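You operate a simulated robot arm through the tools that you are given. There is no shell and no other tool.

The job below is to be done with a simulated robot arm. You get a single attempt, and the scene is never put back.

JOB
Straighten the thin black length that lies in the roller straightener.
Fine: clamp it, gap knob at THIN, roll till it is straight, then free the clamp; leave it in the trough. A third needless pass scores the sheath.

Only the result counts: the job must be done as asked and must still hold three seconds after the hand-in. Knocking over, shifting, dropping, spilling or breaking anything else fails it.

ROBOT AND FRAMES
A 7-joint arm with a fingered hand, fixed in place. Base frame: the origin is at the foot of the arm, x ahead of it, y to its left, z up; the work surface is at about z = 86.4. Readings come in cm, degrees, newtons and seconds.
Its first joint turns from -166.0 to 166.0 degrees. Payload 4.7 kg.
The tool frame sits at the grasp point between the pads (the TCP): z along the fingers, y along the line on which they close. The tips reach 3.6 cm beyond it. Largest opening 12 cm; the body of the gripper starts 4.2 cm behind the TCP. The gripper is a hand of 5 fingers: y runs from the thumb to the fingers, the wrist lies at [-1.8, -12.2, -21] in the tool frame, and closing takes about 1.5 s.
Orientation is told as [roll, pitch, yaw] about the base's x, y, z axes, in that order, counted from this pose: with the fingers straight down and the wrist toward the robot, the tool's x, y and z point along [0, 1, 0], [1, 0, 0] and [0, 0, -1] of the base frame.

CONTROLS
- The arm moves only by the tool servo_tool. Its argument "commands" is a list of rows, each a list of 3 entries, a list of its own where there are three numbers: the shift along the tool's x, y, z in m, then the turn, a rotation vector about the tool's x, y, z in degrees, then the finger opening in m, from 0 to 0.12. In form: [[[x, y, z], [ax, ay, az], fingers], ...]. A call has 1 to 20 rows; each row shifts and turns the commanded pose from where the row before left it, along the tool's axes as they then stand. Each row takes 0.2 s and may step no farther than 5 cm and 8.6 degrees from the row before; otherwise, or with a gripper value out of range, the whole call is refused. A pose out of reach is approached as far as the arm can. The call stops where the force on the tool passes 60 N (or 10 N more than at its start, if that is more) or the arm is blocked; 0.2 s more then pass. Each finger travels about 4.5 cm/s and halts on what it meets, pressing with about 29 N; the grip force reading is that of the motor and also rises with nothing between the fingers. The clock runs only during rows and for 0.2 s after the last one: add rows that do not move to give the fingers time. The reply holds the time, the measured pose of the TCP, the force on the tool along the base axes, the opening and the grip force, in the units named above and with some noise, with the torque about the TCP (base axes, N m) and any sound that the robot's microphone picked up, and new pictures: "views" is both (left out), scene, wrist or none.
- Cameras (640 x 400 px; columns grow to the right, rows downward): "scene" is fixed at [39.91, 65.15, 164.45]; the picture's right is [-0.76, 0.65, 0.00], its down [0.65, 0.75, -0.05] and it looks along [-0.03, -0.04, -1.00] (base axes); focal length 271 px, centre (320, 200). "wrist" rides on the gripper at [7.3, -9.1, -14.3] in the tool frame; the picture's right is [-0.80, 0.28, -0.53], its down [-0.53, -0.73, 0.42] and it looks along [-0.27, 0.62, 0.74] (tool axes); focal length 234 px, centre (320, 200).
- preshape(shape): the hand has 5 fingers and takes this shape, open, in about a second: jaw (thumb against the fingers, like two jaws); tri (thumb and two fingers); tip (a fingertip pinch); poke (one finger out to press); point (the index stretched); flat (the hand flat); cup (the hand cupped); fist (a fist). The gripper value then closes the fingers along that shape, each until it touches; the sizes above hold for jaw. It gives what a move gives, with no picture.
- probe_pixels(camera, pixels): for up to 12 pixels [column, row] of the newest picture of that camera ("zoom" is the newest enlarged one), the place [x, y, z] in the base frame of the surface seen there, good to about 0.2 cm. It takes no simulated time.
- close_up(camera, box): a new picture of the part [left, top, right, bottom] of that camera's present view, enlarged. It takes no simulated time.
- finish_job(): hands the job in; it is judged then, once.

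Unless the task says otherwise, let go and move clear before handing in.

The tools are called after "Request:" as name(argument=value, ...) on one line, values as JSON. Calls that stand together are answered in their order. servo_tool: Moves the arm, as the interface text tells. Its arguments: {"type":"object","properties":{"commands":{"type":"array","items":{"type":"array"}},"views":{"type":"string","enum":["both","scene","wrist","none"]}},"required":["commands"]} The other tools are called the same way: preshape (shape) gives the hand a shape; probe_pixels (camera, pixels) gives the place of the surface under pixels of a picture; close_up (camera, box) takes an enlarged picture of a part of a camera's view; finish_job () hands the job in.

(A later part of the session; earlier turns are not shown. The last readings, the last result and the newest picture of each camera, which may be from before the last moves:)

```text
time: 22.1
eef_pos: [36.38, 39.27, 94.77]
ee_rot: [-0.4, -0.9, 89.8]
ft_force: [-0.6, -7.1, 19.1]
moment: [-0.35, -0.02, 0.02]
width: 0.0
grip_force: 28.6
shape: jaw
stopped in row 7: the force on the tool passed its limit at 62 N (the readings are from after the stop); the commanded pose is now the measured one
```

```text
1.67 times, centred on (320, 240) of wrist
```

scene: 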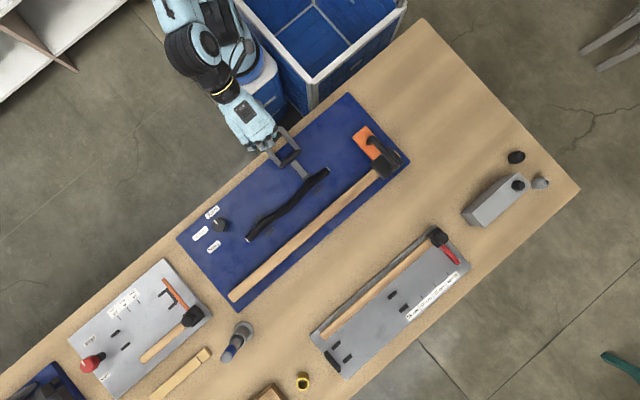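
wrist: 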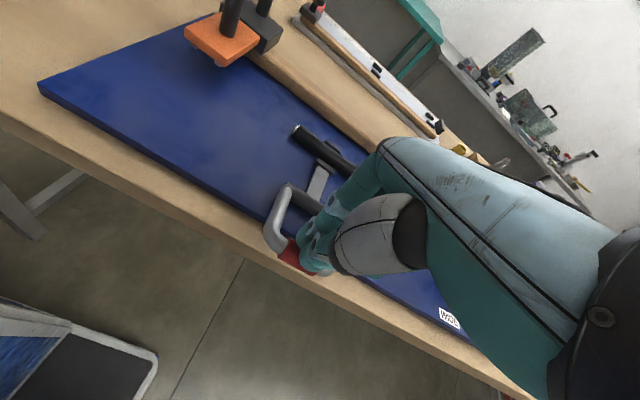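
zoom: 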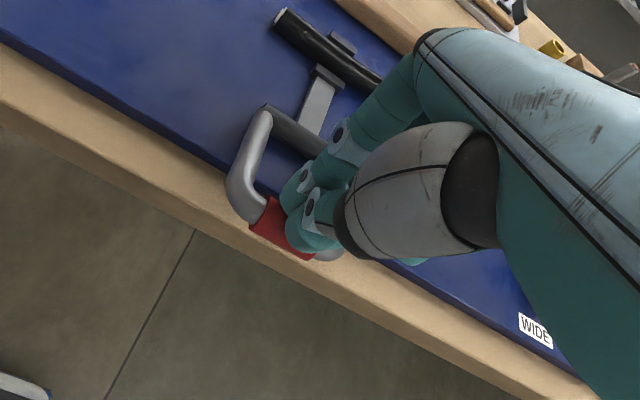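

At 62 N the bar did not go lower (still ~91.2 under the tips), so this is the lever's end stop: clamp closed. I'll lift off and check that the lever stays and how the length sits.

Request:
servo_tool(commands=[[[0, 0, -0.03], [0, 0, 0], 0.0], [[0, 0, -0.04], [0, 0, 0], 0.0], [[0, 0, -0.045], [0, 0, 0], 0.02], [[0, 0, -0.045], [0, 0, 0], 0.05], [[0, 0, 0], [0, 0, 0], 0.06]])

Request:
close_up(camera="scene", box=[240, 110, 340, 190])

Request:
close_up(camera="wrist", box=[140, 80, 460, 360])

```text
time: 23.3
eef_pos: [36.5, 39.1, 110.47]
ee_rot: [-0.3, -0.7, 89.9]
ft_force: [0.3, 0.3, -0.7]
moment: [-0.03, 0.01, -0.01]
width: 4.22
grip_force: 0.1
shape: jaw
```

scene: 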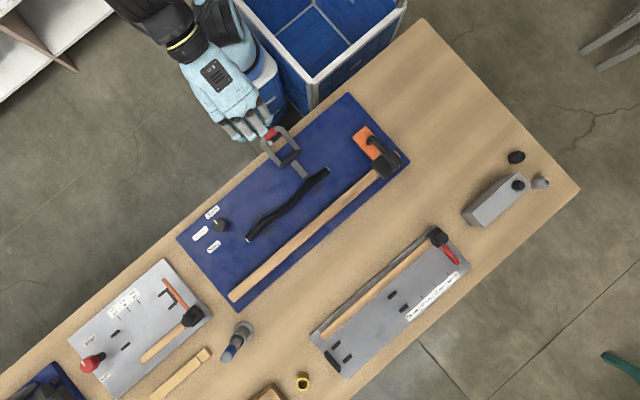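
wrist: 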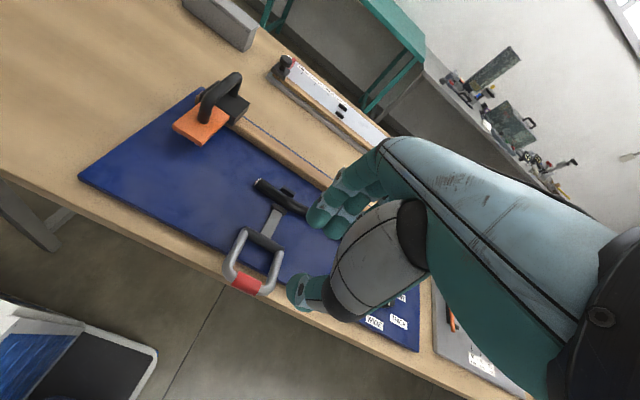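

```text
5.00 times, centred on (290, 150) of scene
```

zoom: 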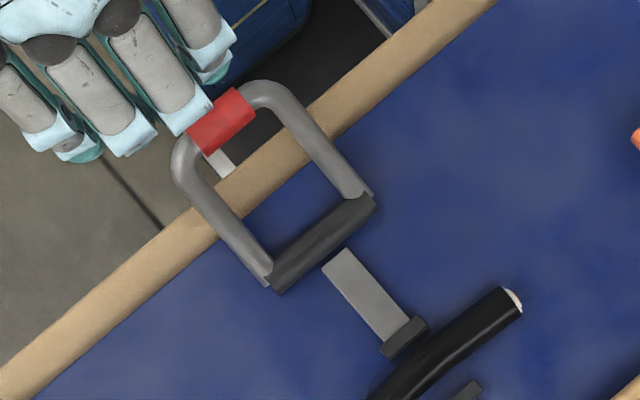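

```text
1.43 times, centred on (300, 220) of wrist
```

zoom: 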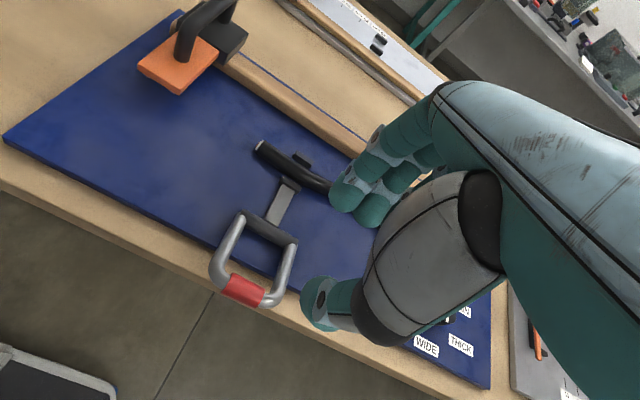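

The lever stays down at its stop. Next the knob: I'll measure its outline and pointer.

Request:
close_up(camera="scene", box=[190, 195, 254, 235])

```text
10.00 times, centred on (222, 215) of scene
```

zoom: 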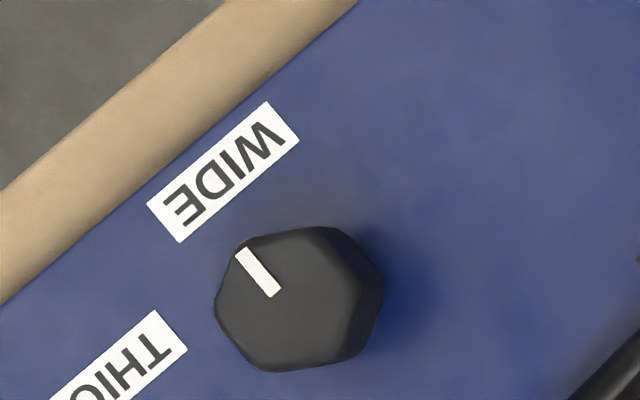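

Request:
probe_pixels(camera="zoom", pixels=[[245, 255], [270, 290], [225, 305], [270, 245], [320, 240], [350, 300], [320, 350], [265, 355], [240, 330], [370, 270], [222, 172], [280, 305]])

Request:
close_up(camera="scene", box=[180, 200, 244, 260])

```text
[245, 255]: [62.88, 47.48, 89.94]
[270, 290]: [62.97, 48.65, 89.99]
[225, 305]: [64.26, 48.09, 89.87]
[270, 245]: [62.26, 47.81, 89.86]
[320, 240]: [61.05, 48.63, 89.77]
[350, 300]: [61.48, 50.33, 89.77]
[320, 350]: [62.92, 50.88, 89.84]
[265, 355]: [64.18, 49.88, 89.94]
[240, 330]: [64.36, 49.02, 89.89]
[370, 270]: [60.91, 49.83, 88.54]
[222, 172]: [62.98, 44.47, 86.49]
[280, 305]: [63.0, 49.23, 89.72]
```

```text
6.67 times, centred on (212, 230) of scene
```

zoom: 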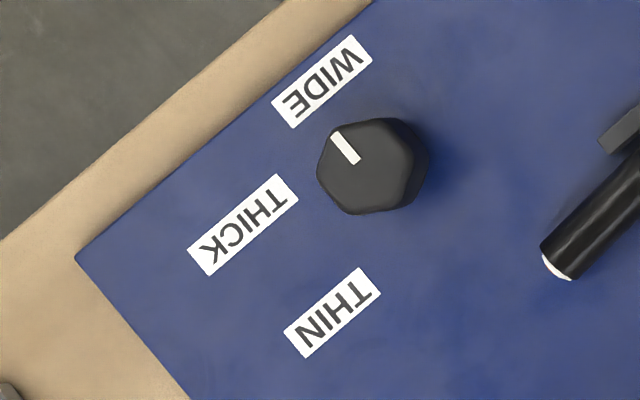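

Pointer lies along −y (≈−90°) towards WIDE. I'll probe labels' corners and knob edges more finely to get the THIN angle.

Request:
probe_pixels(camera="zoom", pixels=[[361, 268], [381, 293], [306, 358], [284, 332], [278, 174], [298, 200], [209, 276], [188, 249], [355, 36], [371, 61], [291, 127], [272, 102]])

Request:
probe_pixels(camera="scene", pixels=[[214, 247], [213, 247], [214, 246], [201, 234], [212, 212], [219, 225], [220, 225]])

```text
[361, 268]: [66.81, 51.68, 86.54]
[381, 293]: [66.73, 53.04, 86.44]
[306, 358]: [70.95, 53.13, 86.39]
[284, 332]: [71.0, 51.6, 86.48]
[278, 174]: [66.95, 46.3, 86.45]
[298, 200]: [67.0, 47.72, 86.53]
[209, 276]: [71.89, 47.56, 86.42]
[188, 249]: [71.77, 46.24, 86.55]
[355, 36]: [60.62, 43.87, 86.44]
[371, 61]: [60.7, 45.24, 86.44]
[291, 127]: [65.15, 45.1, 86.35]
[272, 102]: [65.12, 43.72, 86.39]
```

```text
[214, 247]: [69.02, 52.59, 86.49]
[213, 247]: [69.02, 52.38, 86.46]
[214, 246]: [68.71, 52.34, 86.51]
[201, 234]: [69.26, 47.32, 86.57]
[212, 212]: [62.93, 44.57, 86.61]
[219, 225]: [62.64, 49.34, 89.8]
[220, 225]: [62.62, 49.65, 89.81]
```

Labels put WIDE at −90°, THICK near −28°, THIN near +32°; the hex knob's (centre ≈62.9, 49.25, top 89.9) corners line up with its pointer, so its flats face 0°, 60°, … I'll move above it, turn back to yaw 0, and take the three-finger shape.

Request:
servo_tool(commands=[[[-0.044, 0.017, 0], [0.7, 0, 0], 0.06], [[-0.044, 0.017, 0], [0, 0, 0], 0.06], [[-0.044, 0.017, 0], [0, 0, 0], 0.06], [[-0.044, 0.017, 0], [0, 0, 0], 0.06], [[-0.044, 0.017, 0], [0, 0, 0], 0.06], [[-0.044, 0.0165, 0], [0, 0, 0], 0.06], [[0, 0, 0], [0, 0, 8.2], 0.06], [[0, 0, 0], [0, 0, 8.2], 0.06], [[0, 0, 0], [0, 0, 8.2], 0.06], [[0, 0, 0], [0, 0, 8.2], 0.06], [[0, 0, 0], [0, 0, 8.2], 0.06], [[0, 0, 0], [0, 0, 8.2], 0.06], [[0, 0, 0], [0, 0, 8.2], 0.06], [[0, 0, 0], [0, 0, 8.2], 0.06], [[0, 0, 0], [0, 0, 8.2], 0.06], [[0, 0, 0], [0, 0, 8.2], 0.06], [[0, 0, 0], [0, 0, 8], 0.06], [[0, 0, 0], [0, 0, 0], 0.06]], views="none")

Request:
preshape(shape="tri")

Request:
servo_tool(commands=[[[0, 0, 0], [0, 0, 0], 0.07], [[0, 0, 0], [0, 0, 0], 0.07]])

```text
time: 27.1
eef_pos: [62.69, 49.2, 110.57]
ee_rot: [-0.1, -0.3, -0.2]
ft_force: [0.1, 0.0, -0.1]
moment: [0.03, 0.02, 0.0]
width: 5.95
grip_force: 0.0
shape: jaw
```

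```text
time: 28.0
eef_pos: [62.65, 49.28, 110.58]
ee_rot: [-0.1, -0.3, -0.1]
ft_force: [0.9, -0.5, 0.0]
moment: [0.04, 0.04, 0.0]
width: 11.99
grip_force: 0.0
shape: tri
```

```text
time: 28.6
eef_pos: [62.65, 49.32, 110.73]
ee_rot: [-0.1, -0.4, -0.1]
ft_force: [-0.8, -0.4, -0.1]
moment: [-0.04, -0.03, 0.0]
width: 7.05
grip_force: 0.1
shape: tri
```

scene: 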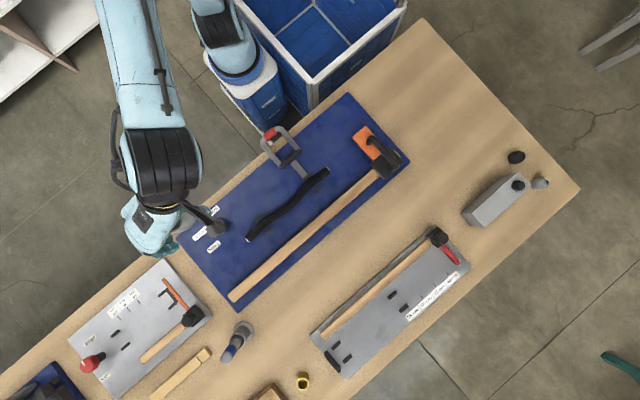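
wrist: 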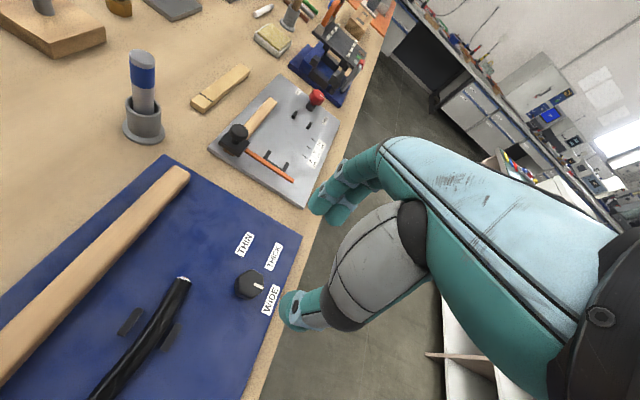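

The TCP axis passes right through the knob (wrist ~250,283). Descending to just above it with 7 cm opening.

Request:
servo_tool(commands=[[[0, 0.001, 0.04], [0, 0, 0], 0.07], [[0, 0.001, 0.04], [0, 0, 0], 0.07], [[0, 0, 0.04], [0, 0, 0], 0.07], [[0, 0, 0.027], [0, 0, 0], 0.07], [[0, 0, 0], [0, 0, 0], 0.07]])

Request:
close_up(camera="wrist", box=[180, 160, 420, 360])

Request:
close_up(camera="scene", box=[150, 180, 250, 260])

```text
time: 29.8
eef_pos: [63.06, 49.15, 95.92]
ee_rot: [-0.1, -0.3, -0.1]
ft_force: [-0.7, 0.0, 0.6]
moment: [0.01, -0.01, 0.05]
width: 7.04
grip_force: 0.1
shape: tri
```

scene: 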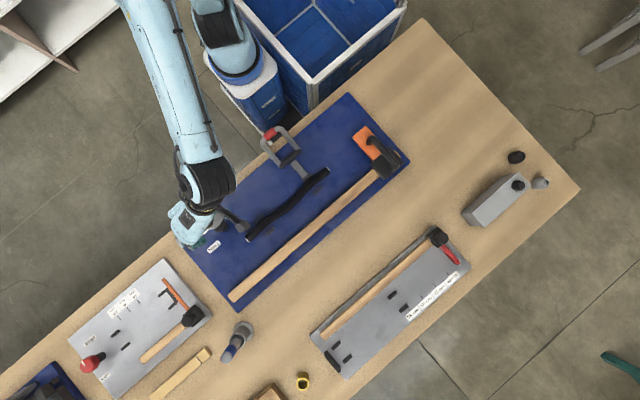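
wrist: 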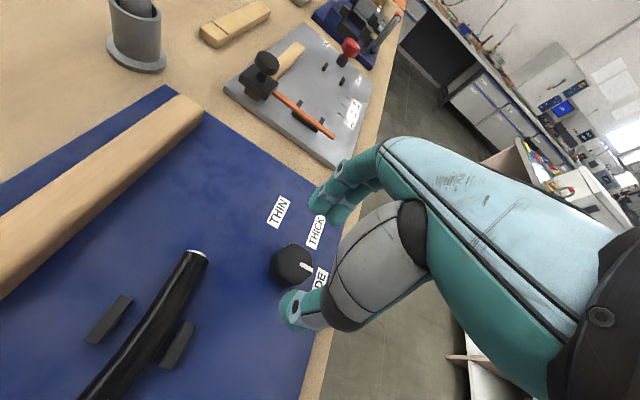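

```text
2.00 times, centred on (300, 260) of wrist
```

zoom: 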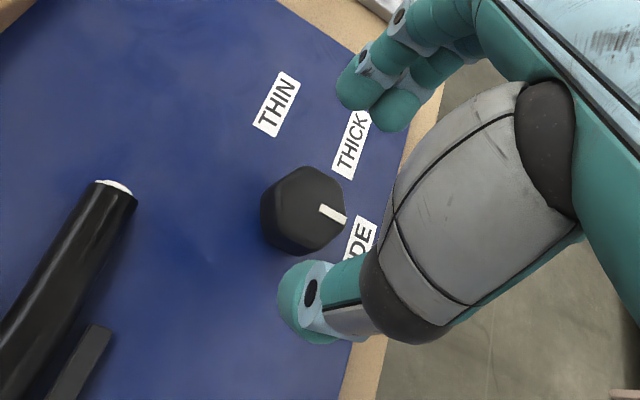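

```text
5.00 times, centred on (200, 220) of scene
```

zoom: 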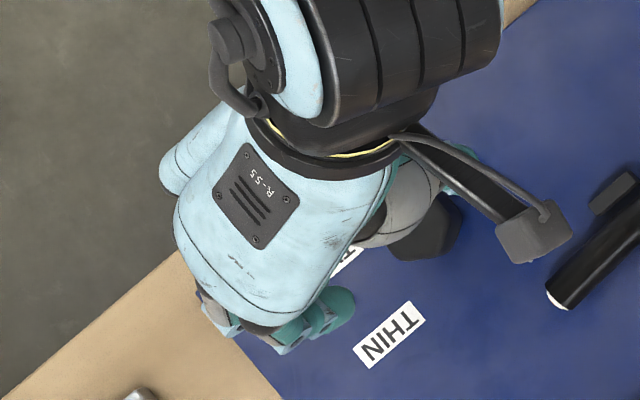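

Knob is centred between thumb and two fingers, the pointer facing a corner near WIDE. Lowering around it to TCP z ≈ 91.

Request:
servo_tool(commands=[[[0.001, -0.001, 0.02], [0, 0, 0], 0.07], [[0, 0, 0.015], [0, 0, 0], 0.07], [[0, 0, 0.01], [0, 0, 0], 0.07], [[0, 0, 0.004], [0, 0, 0], 0.07], [[0, 0, 0], [0, 0, 0], 0.07]], views="wrist")

Request:
close_up(camera="wrist", box=[220, 160, 420, 340])

```text
time: 31.0
eef_pos: [62.96, 49.22, 91.0]
ee_rot: [-0.1, -0.3, -0.2]
ft_force: [0.2, 0.1, -0.2]
moment: [0.0, 0.01, 0.0]
width: 7.03
grip_force: 0.0
shape: tri
```

wrist: 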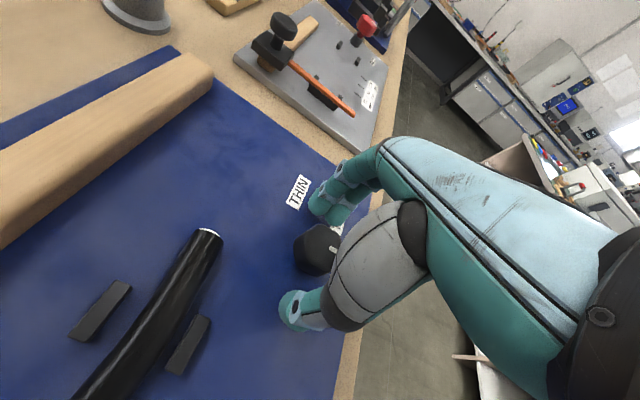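

```text
2.22 times, centred on (320, 250) of wrist
```

zoom: 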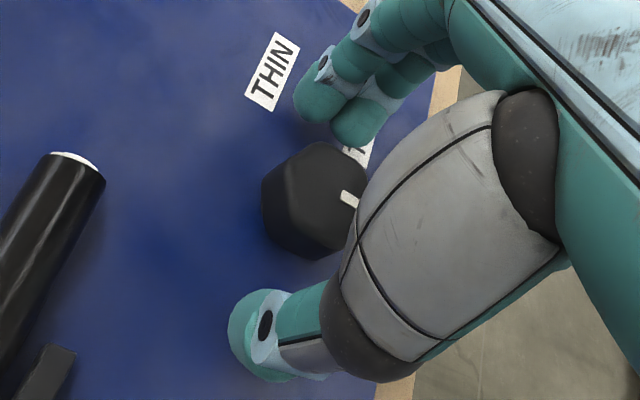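

Tips clear the board and straddle the knob. Closing on it.

Request:
servo_tool(commands=[[[0, 0, 0], [0, 0, 0], 0.06], [[0, 0, 0], [0, 0, 0], 0.05], [[0, 0, 0], [0, 0, 0], 0.04], [[0, 0, 0], [0, 0, 0], 0.03], [[0, 0, 0], [0, 0, 0], 0.025], [[0, 0, 0], [0, 0, 0], 0.025], [[0, 0, 0], [0, 0, 0], 0.025]], views="wrist")

Request:
close_up(camera="wrist", box=[220, 160, 420, 340])

```text
time: 32.6
eef_pos: [62.92, 49.46, 90.98]
ee_rot: [0.0, -0.3, -0.2]
ft_force: [0.1, 1.1, -0.6]
moment: [0.01, -0.02, -0.01]
width: 3.13
grip_force: 28.9
shape: tri
```

wrist: 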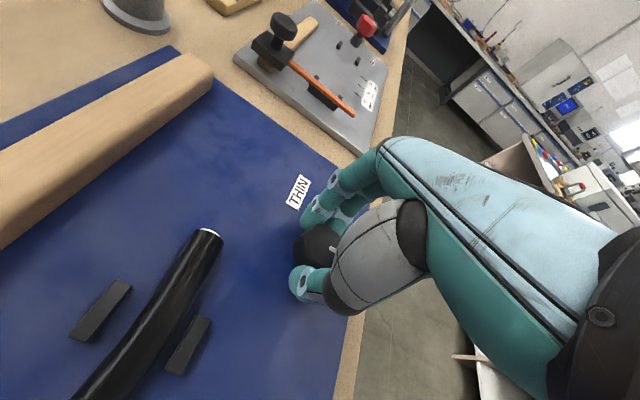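

```text
2.22 times, centred on (320, 250) of wrist
```

zoom: 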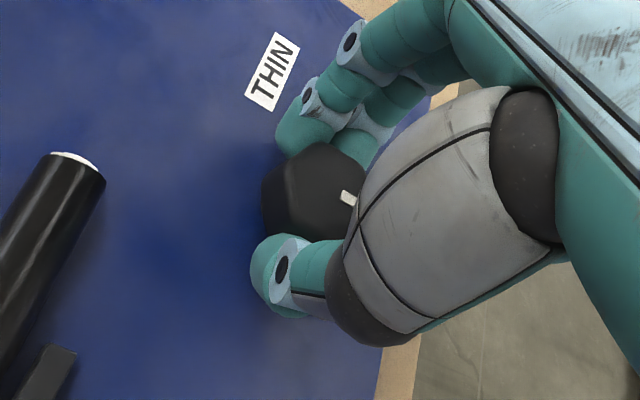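

Knob is held (3.1 cm, 29 N). Turning counter-clockwise seen from above (WIDE → THICK → THIN), first 32°.

Request:
servo_tool(commands=[[[0, 0, 0], [0, 0, -8], 0.02], [[0, 0, 0], [0, 0, -8], 0.02], [[0, 0, 0], [0, 0, -8], 0.02], [[0, 0, 0], [0, 0, -8], 0.02], [[0, 0, 0], [0, 0, 0], 0.02]], views="wrist")

Request:
close_up(camera="wrist", box=[220, 160, 420, 340])

```text
time: 33.8
eef_pos: [62.76, 49.35, 91.07]
ee_rot: [-0.3, -0.2, 31.9]
ft_force: [-5.4, -7.6, -1.9]
moment: [-0.22, 0.16, -0.02]
width: 3.01
grip_force: 28.4
shape: tri
```

wrist: 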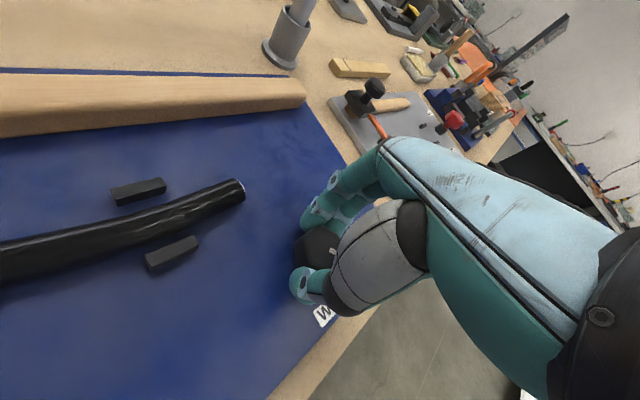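

```text
2.22 times, centred on (320, 250) of wrist
```

zoom: 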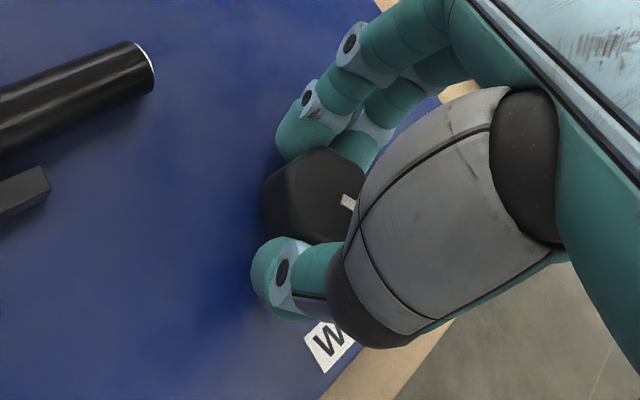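

The knob turns with the hand. Continuing to about 64°.

Request:
servo_tool(commands=[[[0, 0, 0], [0, 0, -8], 0.02], [[0, 0, 0], [0, 0, -8], 0.02], [[0, 0, 0], [0, 0, -8], 0.02], [[0, 0, 0], [0, 0, -8], 0.02], [[0, 0, 0], [0, 0, 0], 0.02]])

Request:
close_up(camera="wrist", box=[220, 160, 420, 340])

```text
time: 35.0
eef_pos: [62.83, 49.33, 91.05]
ee_rot: [-0.2, -0.1, 63.9]
ft_force: [-3.3, -13.1, -7.6]
moment: [-0.48, 0.19, -0.05]
width: 3.01
grip_force: 29.4
shape: tri
```

scene: 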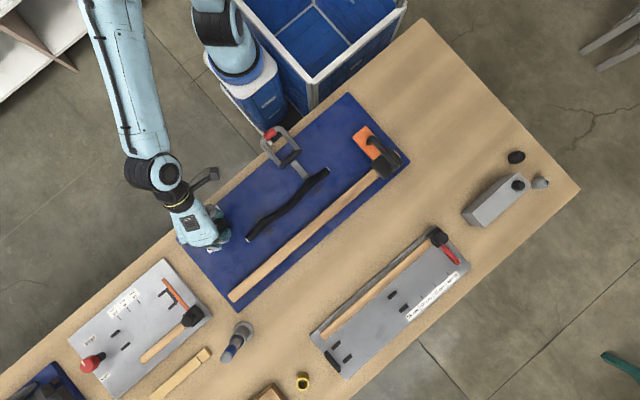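
wrist: 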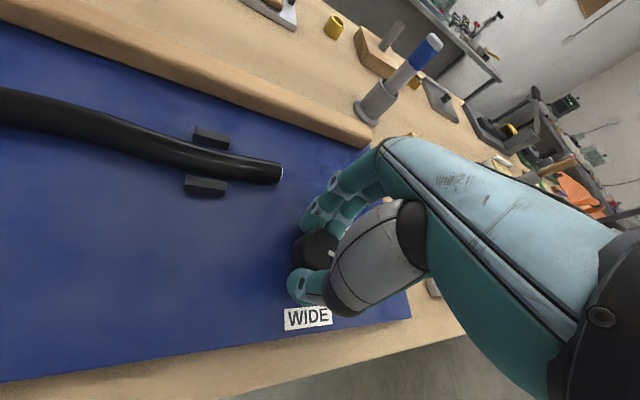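

```text
2.22 times, centred on (320, 250) of wrist
```

zoom: 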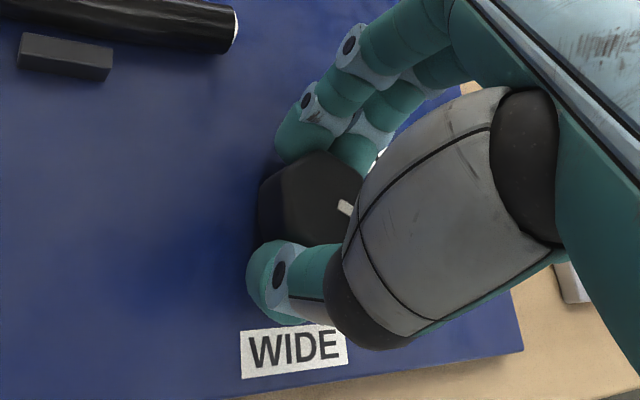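

Still following. Continuing with the same grip to about 96°.

Request:
servo_tool(commands=[[[0, 0, 0], [0, 0, -8], 0.02], [[0, 0, 0], [0, 0, -8], 0.02], [[0, 0, 0], [0, 0, -8], 0.02], [[0, 0, 0], [0, 0, -8], 0.02], [[0, 0, 0], [0, 0, 0], 0.02]])

Request:
close_up(camera="wrist", box=[220, 160, 420, 340])

```text
time: 36.2
eef_pos: [62.75, 49.25, 91.09]
ee_rot: [-0.3, 0.1, 95.9]
ft_force: [-0.5, -15.3, -7.0]
moment: [-0.6, -0.01, -0.03]
width: 2.97
grip_force: 29.1
shape: tri
```

scene: 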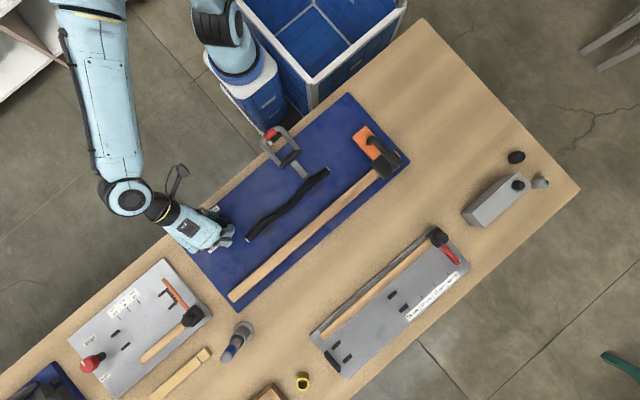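
wrist: 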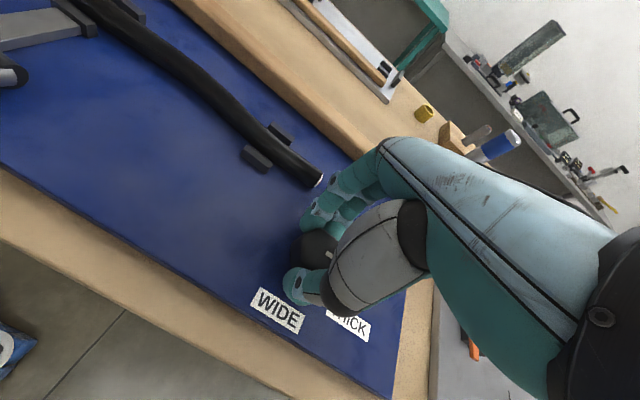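

```text
2.22 times, centred on (320, 250) of wrist
```

zoom: 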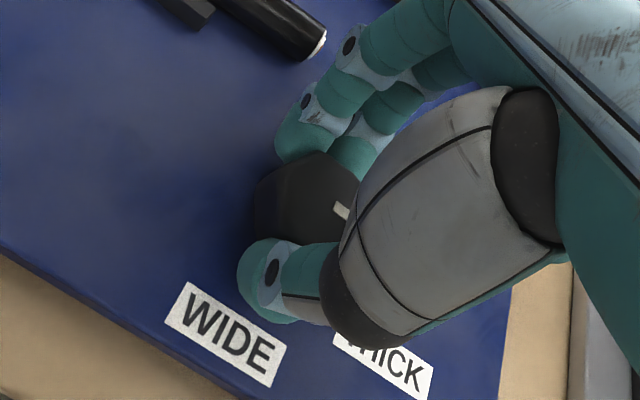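

Small lag of the pointer relative to the hand (few degrees). Three more steps to 120°.

Request:
servo_tool(commands=[[[0, 0, 0], [0, 0, -8], 0.02], [[0, 0, 0], [0, 0, -8], 0.02], [[0, 0, 0], [0, 0, -8], 0.02], [[0, 0, 0], [0, 0, 0], 0.02]])

Request:
close_up(camera="wrist", box=[220, 160, 420, 340])

```text
time: 37.2
eef_pos: [62.81, 49.31, 91.14]
ee_rot: [-0.3, 0.2, 120.0]
ft_force: [-1.4, -14.2, -4.9]
moment: [-0.51, -0.05, -0.04]
width: 2.95
grip_force: 29.0
shape: tri
```

scene: 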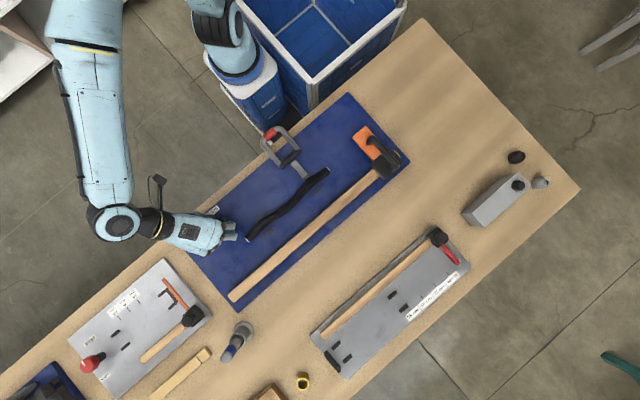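
wrist: 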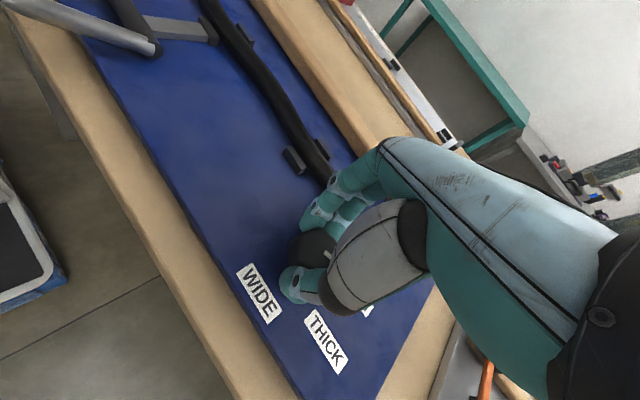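

```text
2.22 times, centred on (320, 250) of wrist
```

zoom: 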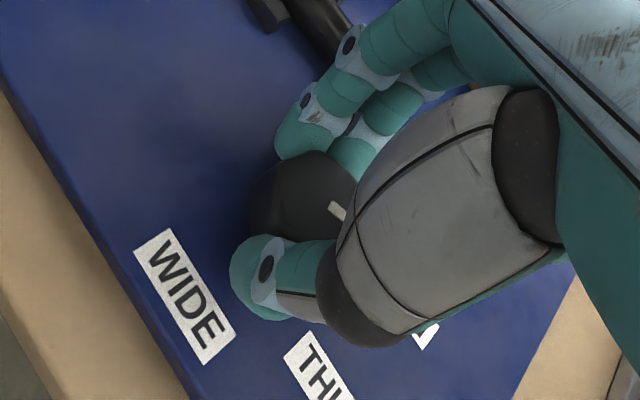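

Hand at 120°. I'll open, lift clear and look where the pointer stands.

Request:
servo_tool(commands=[[[0, 0, 0], [0, 0, 0], 0.04], [[0, 0, 0], [0, 0, 0], 0.06], [[0, 0, 0], [0, 0, 0], 0.07], [[0, 0, 0], [0, 0, 0], 0.07], [[0, 0, -0.03], [0, 0, 0], 0.07], [[0, 0, -0.04], [0, 0, 0], 0.07], [[0, 0, -0.045], [0, 0, 0], 0.07], [[0, -0.045, -0.03], [0, 0, 0], 0.07], [[0, -0.045, 0], [0, 0, 0], 0.07], [[0, 0, 0], [0, 0, 0], 0.07]])

Request:
close_up(camera="scene", box=[180, 200, 244, 260])

Request:
close_up(camera="wrist", box=[140, 160, 420, 380])

```text
refused: row 8 steps farther than a row can; nothing moved
```

```text
6.67 times, centred on (212, 230) of scene
```

zoom: 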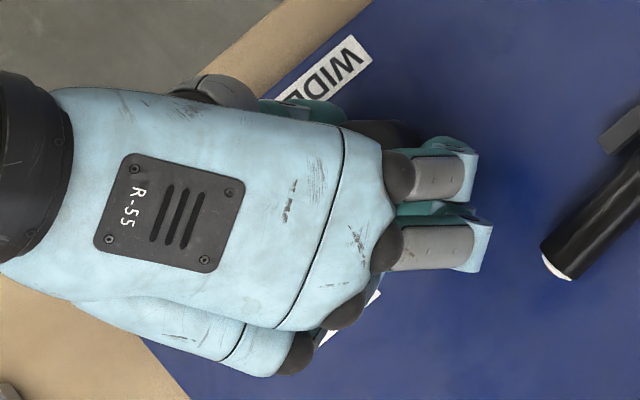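

```text
1.82 times, centred on (280, 270) of wrist
```

zoom: 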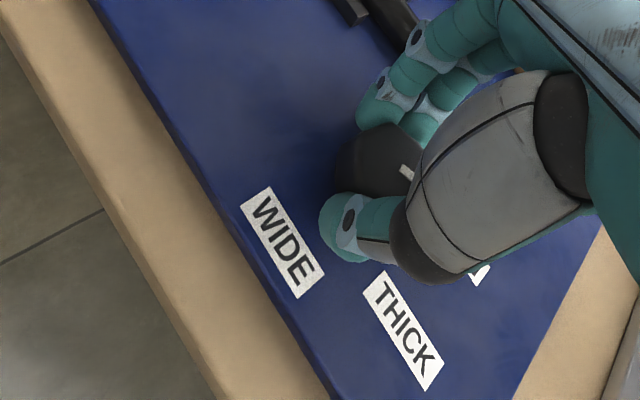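

The call was refused for a too-long step; I'll resend it with shorter steps.

Request:
servo_tool(commands=[[[0, 0, 0], [0, 0, 0], 0.04], [[0, 0, 0], [0, 0, 0], 0.06], [[0, 0, 0], [0, 0, 0], 0.07], [[0, 0, 0], [0, 0, 0], 0.07], [[0, 0, -0.03], [0, 0, 0], 0.07], [[0, 0, -0.04], [0, 0, 0], 0.07], [[0, 0, -0.045], [0, 0, 0], 0.07], [[0, -0.035, -0.03], [0, 0, 0], 0.07], [[0, -0.045, 0], [0, 0, 0], 0.07], [[0, -0.03, 0], [0, 0, 0], 0.07], [[0, 0, 0], [0, 0, 0], 0.07]])

Request:
close_up(camera="scene", box=[180, 200, 244, 260])

Request:
close_up(camera="wrist", box=[140, 160, 420, 380])

```text
time: 39.6
eef_pos: [67.9, 39.85, 105.4]
ee_rot: [-0.1, 0.3, 119.9]
ft_force: [0.1, -0.6, 0.7]
moment: [0.0, 0.01, 0.02]
width: 6.95
grip_force: 0.1
shape: tri
```

scene: 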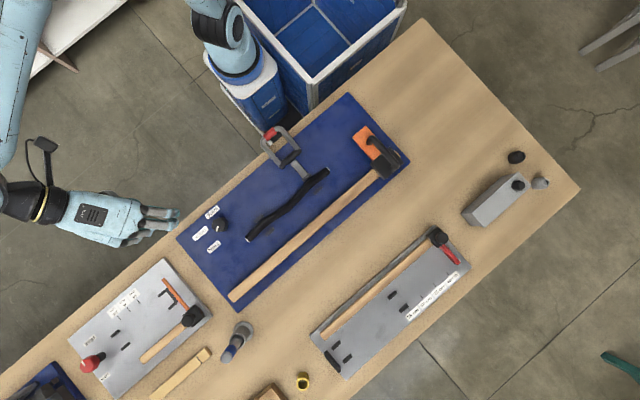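
wrist: 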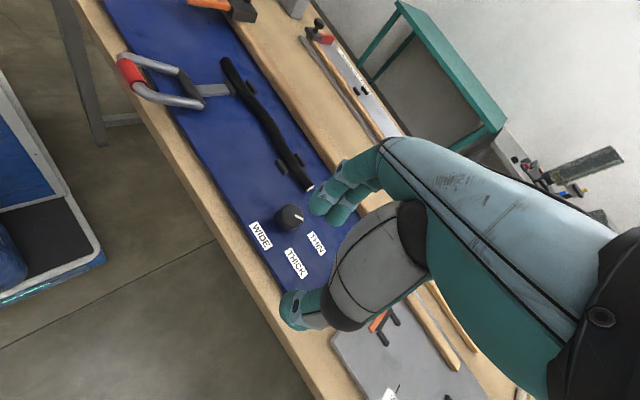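

```text
6.67 times, centred on (212, 230) of scene
```

zoom: 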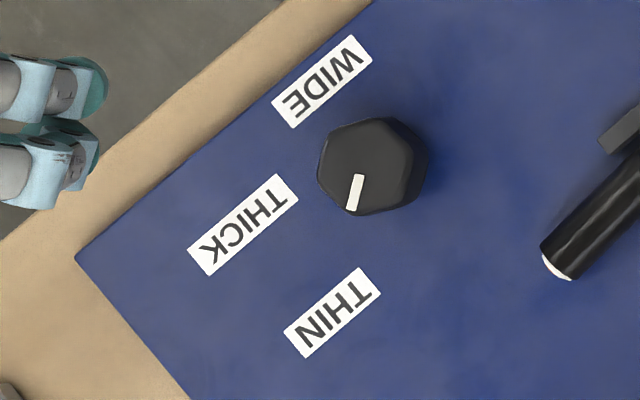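

```text
1.82 times, centred on (280, 270) of wrist
```

zoom: 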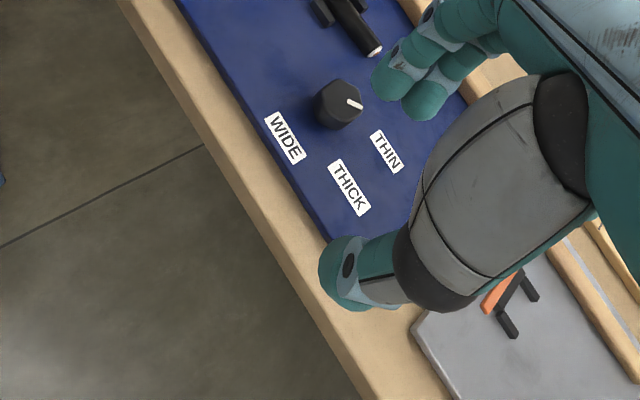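

The pointer now aims between knob and the THIN label. I'll measure its angle precisely.

Request:
close_up(camera="scene", box=[204, 206, 236, 238])

```text
12.50 times, centred on (220, 222) of scene
```

zoom: 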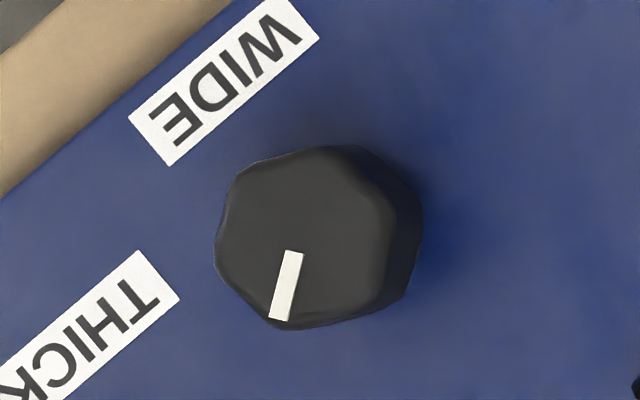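

Request:
probe_pixels(camera="zoom", pixels=[[293, 254], [279, 318], [294, 258], [280, 314], [300, 235], [290, 268], [283, 300], [225, 250], [310, 150], [390, 220], [370, 305], [235, 185]])

```text
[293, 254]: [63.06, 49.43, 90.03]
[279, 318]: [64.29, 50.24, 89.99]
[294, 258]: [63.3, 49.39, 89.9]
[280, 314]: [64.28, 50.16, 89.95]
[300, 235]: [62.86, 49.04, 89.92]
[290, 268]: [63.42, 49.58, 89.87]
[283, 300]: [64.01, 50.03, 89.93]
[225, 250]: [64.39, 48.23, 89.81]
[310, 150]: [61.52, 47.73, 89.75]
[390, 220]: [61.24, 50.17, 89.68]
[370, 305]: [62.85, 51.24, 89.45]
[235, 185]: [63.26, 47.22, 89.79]
```

Pointer measures ~36°, aimed at the THIN label. I'll double-check from the wrist camera's other viewpoint.

Request:
close_up(camera="wrist", box=[240, 180, 340, 280])

```text
4.00 times, centred on (290, 230) of wrist
```

zoom: 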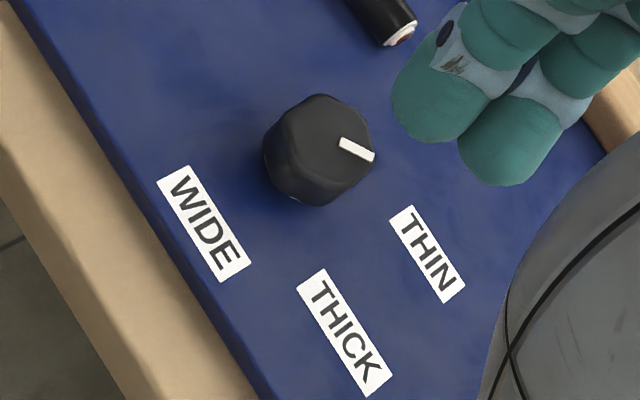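

Request:
probe_pixels(camera="zoom", pixels=[[342, 142], [372, 158], [345, 144], [369, 156], [352, 148], [322, 133], [320, 98], [366, 135], [285, 115], [290, 155], [350, 170], [427, 253]])

```text
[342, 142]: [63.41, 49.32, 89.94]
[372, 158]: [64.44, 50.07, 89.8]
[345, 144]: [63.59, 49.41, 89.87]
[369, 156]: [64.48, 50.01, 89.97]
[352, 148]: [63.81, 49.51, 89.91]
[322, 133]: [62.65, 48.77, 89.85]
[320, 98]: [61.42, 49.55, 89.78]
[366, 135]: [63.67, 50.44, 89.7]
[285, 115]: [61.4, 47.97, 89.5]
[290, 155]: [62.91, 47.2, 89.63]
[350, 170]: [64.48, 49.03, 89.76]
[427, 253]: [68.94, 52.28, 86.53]
```

Both views agree: pointer ≈35°, line running into the THIN label. Now to the carriage: lift, turn back to yaw 0, and restore the jaw shape.

Request:
servo_tool(commands=[[[0, 0, -0.04], [0, 0, 0], 0.07], [[0, 0, -0.04], [0, 0, 8], 0.07], [[0, 0, 0], [0, 0, 8], 0.07], [[0, 0, 0], [0, 0, 8], 0.07], [[0, 0, 0], [0, 0, 8], 0.07], [[0, 0, 0], [0, 0, 8], 0.07], [[0, 0, 0], [0, 0, 8], 0.07], [[0, 0, 0], [0, 0, 8], 0.07], [[0, 0, 0], [0, 0, 8], 0.07], [[0, 0, 0], [0, 0, 8], 0.07], [[0, 0, 0], [0, 0, 8], 0.07], [[0, 0, 0], [0, 0, 8], 0.07], [[0, 0, 0], [0, 0, 8], 0.07], [[0, 0, 0], [0, 0, 8], 0.07], [[0, 0, 0], [0, 0, 8], 0.07], [[0, 0, 0], [0, 0, 8], 0.07], [[0, 0, 0], [0, 0, 0], 0.07]], views="none")

Request:
preshape(shape="jaw")

```text
time: 43.2
eef_pos: [68.09, 39.85, 113.49]
ee_rot: [-0.2, -0.3, -0.3]
ft_force: [0.6, -0.4, 0.2]
moment: [-0.01, -0.01, -0.01]
width: 7.0
grip_force: 0.0
shape: tri
```

```text
time: 44.1
eef_pos: [68.16, 39.93, 113.5]
ee_rot: [-0.1, -0.3, -0.1]
ft_force: [-0.9, 0.1, -0.2]
moment: [0.03, 0.01, -0.02]
width: 12.0
grip_force: 0.0
shape: jaw
```

Upright at yaw 0. Moving over to the carriage handle at (17.5, 64), staying high.

Request:
servo_tool(commands=[[[0.02, -0.0422, 0], [0, 0, 0], 0.08], [[0.02, -0.0422, 0], [0, 0, 0], 0.08], [[0.02, -0.0422, 0], [0, 0, 0], 0.08], [[0.02, -0.0422, 0], [0, 0, 0], 0.08], [[0.02, -0.0422, 0], [0, 0, 0], 0.08], [[0.02, -0.0422, 0], [0, 0, 0], 0.08], [[0.02, -0.0422, 0], [0, 0, 0], 0.08], [[0.02, -0.0422, 0], [0, 0, 0], 0.08], [[0.02, -0.0422, 0], [0, 0, 0], 0.08], [[0.02, -0.0422, 0], [0, 0, 0], 0.08], [[0.02, -0.0422, 0], [0, 0, 0], 0.08], [[0.02, -0.0422, 0], [0, 0, 0], 0.08], [[0, 0, 0], [0, 0, 0], 0.07], [[0, 0, 0], [0, 0, 0], 0.07]])

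```text
time: 47.1
eef_pos: [17.85, 63.59, 112.96]
ee_rot: [-0.1, -0.2, 0.0]
ft_force: [-0.1, -0.2, 0.3]
moment: [0.02, -0.01, 0.0]
width: 7.05
grip_force: 0.2
shape: jaw
```

scene: 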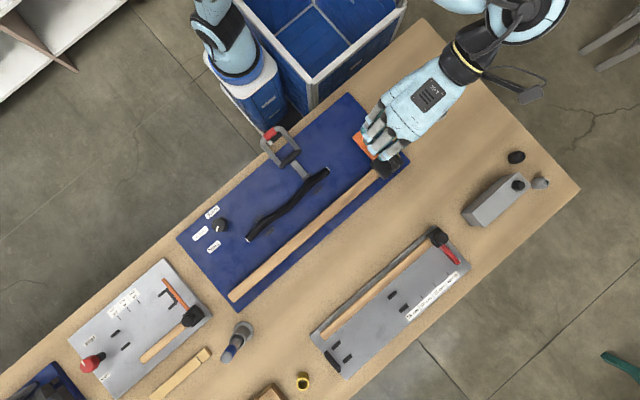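
wrist: 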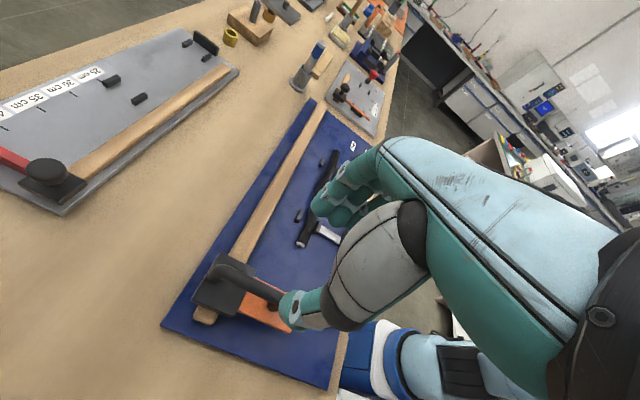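

The handle bar lies under the TCP. Descending around it, fingers on its ±x sides.

Request:
servo_tool(commands=[[[0.003, -0.003, 0.04], [0, 0, 0], 0.07], [[0, 0, 0.04], [0, 0, 0], 0.07], [[0, 0, 0.03], [0, 0, 0], 0.07], [[0, 0, 0.025], [0, 0, 0], 0.07], [[0, 0, 0.015], [0, 0, 0], 0.07], [[0, 0, 0.01], [0, 0, 0], 0.07], [[0, 0, 0], [0, 0, 0], 0.07]])

Request:
close_up(camera="wrist", box=[180, 140, 420, 360])

```text
time: 48.7
eef_pos: [17.37, 64.1, 97.36]
ee_rot: [-0.1, -0.3, -0.2]
ft_force: [0.0, 0.7, -0.5]
moment: [-0.01, 0.0, -0.01]
width: 7.04
grip_force: 0.1
shape: jaw
```

scene: 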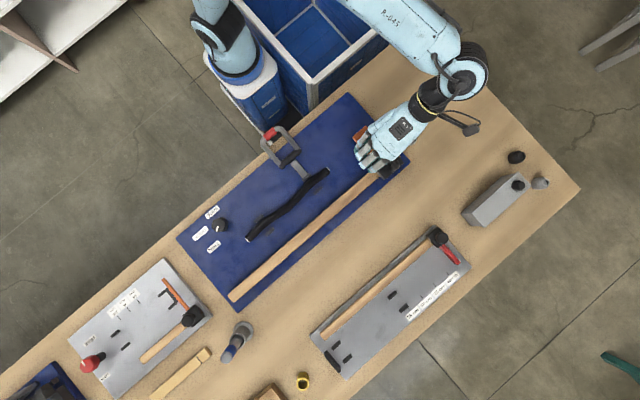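
wrist: 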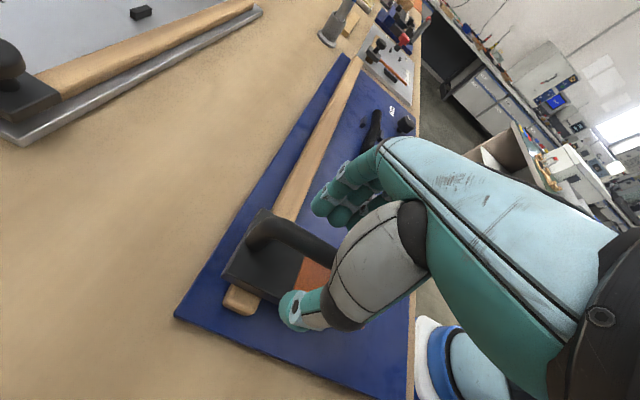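

```text
1.82 times, centred on (300, 250) of wrist
```

zoom: 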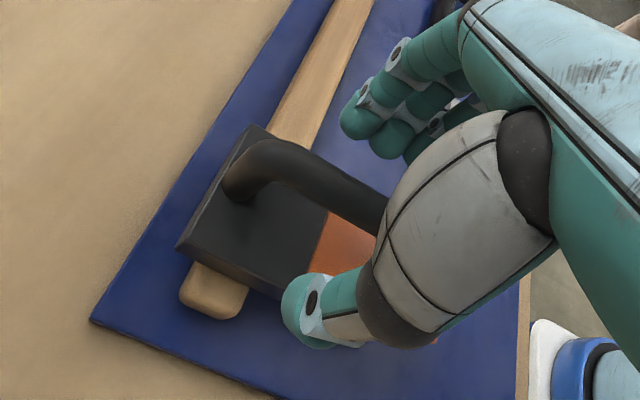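

Bar is between thumb and fingers; closing.

Request:
servo_tool(commands=[[[0, 0, 0.005], [0, 0, 0], 0.06], [[0, 0, 0], [0, 0, 0], 0.05], [[0, 0, 0], [0, 0, 0], 0.04], [[0, 0, 0], [0, 0, 0], 0.03], [[0, 0, 0], [0, 0, 0], 0.02], [[0, 0, 0], [0, 0, 0], 0.01], [[0, 0, 0], [0, 0, 0], 0.0], [[0, 0, 0], [0, 0, 0], 0.0]])

Request:
close_up(camera="wrist", box=[180, 140, 420, 360])

```text
time: 50.5
eef_pos: [17.41, 64.16, 96.72]
ee_rot: [-0.2, -0.2, -0.1]
ft_force: [-1.0, 0.3, -7.8]
moment: [-0.14, -0.06, 0.21]
width: 0.41
grip_force: 28.5
shape: jaw
```

scene: 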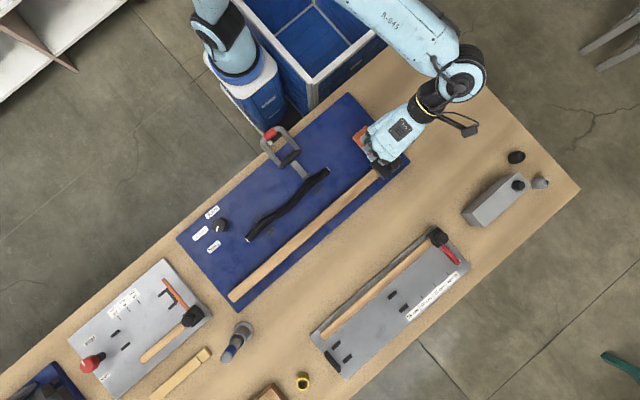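
wrist: 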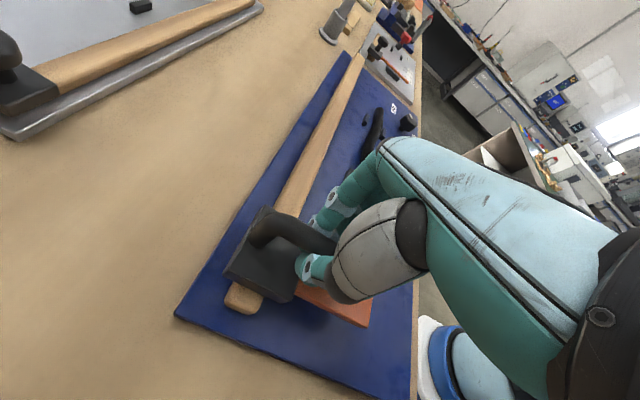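

```text
1.82 times, centred on (300, 250) of wrist
```

zoom: 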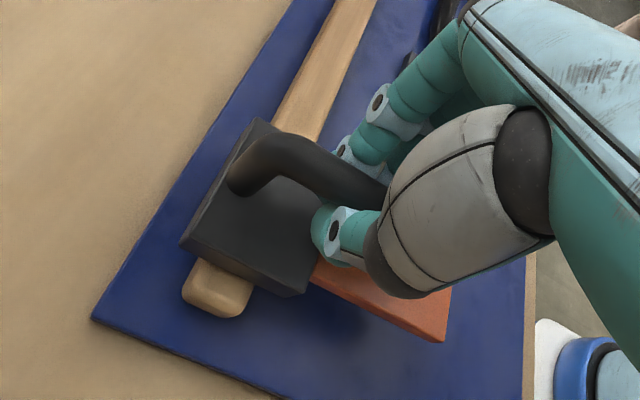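

The handle is held (28.5 N). I'll roll +x (tool +y) a short way first.

Request:
servo_tool(commands=[[[0, 0.005, 0], [0, 0, 0], 0.0], [[0, 0.01, 0], [0, 0, 0], 0.0], [[0, 0.01, 0], [0, 0, 0], 0.0], [[0, 0.01, 0], [0, 0, 0], 0.0]])

```text
time: 51.5
eef_pos: [21.01, 64.14, 96.71]
ee_rot: [-0.2, -0.3, -0.1]
ft_force: [-1.0, 1.7, -19.7]
moment: [-0.02, -0.07, 0.24]
width: 0.42
grip_force: 28.2
shape: jaw
```

scene: 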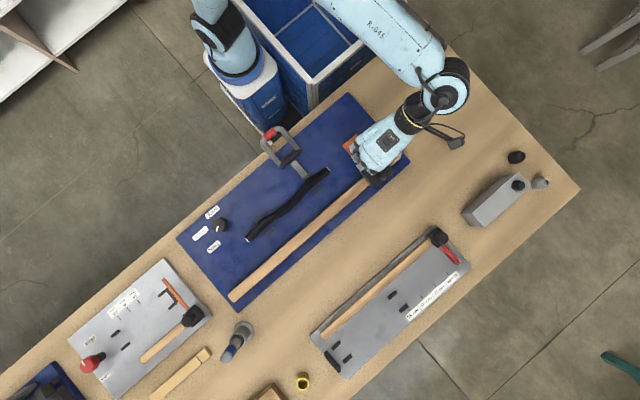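
wrist: 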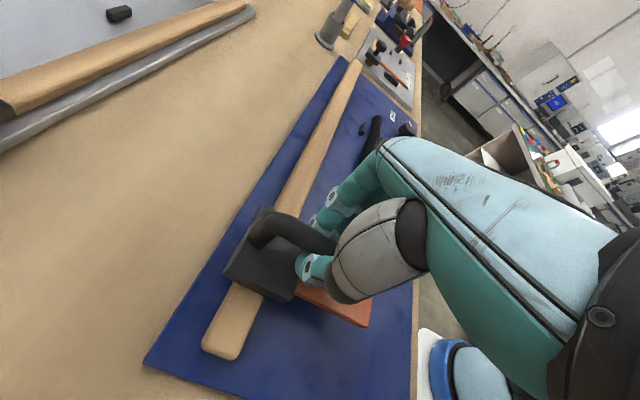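

The carriage rolls with the hand. Lowering 3 mm to relieve the downward pull and rolling on over the length.

Request:
servo_tool(commands=[[[0, 0.005, 0.003], [0, 0, 0], 0.0], [[0, 0.01, 0], [0, 0, 0], 0.0], [[0, 0.01, 0], [0, 0, 0], 0.0], [[0, 0.01, 0], [0, 0, 0], 0.0], [[0, 0.01, 0], [0, 0, 0], 0.0], [[0, 0.01, 0], [0, 0, 0], 0.0], [[0, 0.01, 0], [0, 0, 0], 0.0], [[0, 0.01, 0], [0, 0, 0], 0.0], [[0, 0.01, 0], [0, 0, 0], 0.0], [[0, 0.01, 0], [0, 0, 0], 0.0], [[0, 0.01, 0], [0, 0, 0], 0.0]])

```text
time: 53.9
eef_pos: [31.26, 64.28, 96.54]
ee_rot: [-0.2, -0.3, -0.1]
ft_force: [-0.9, 2.1, -8.5]
moment: [0.07, -0.02, 0.14]
width: 0.49
grip_force: 29.0
shape: jaw
```

scene: 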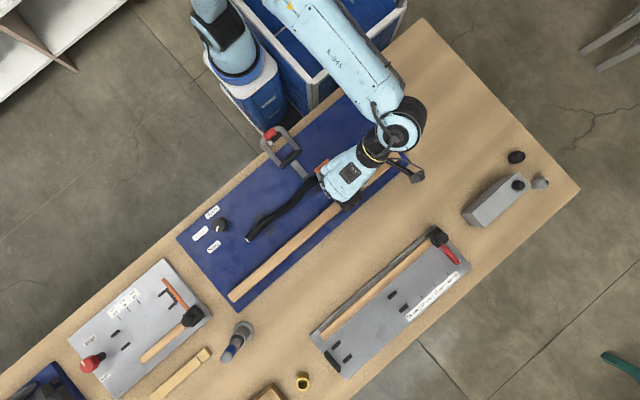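
wrist: 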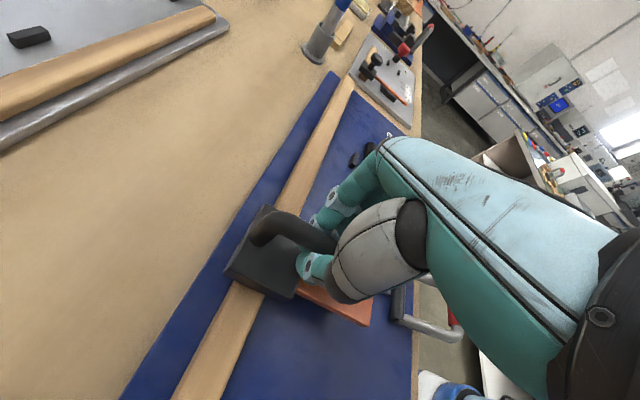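

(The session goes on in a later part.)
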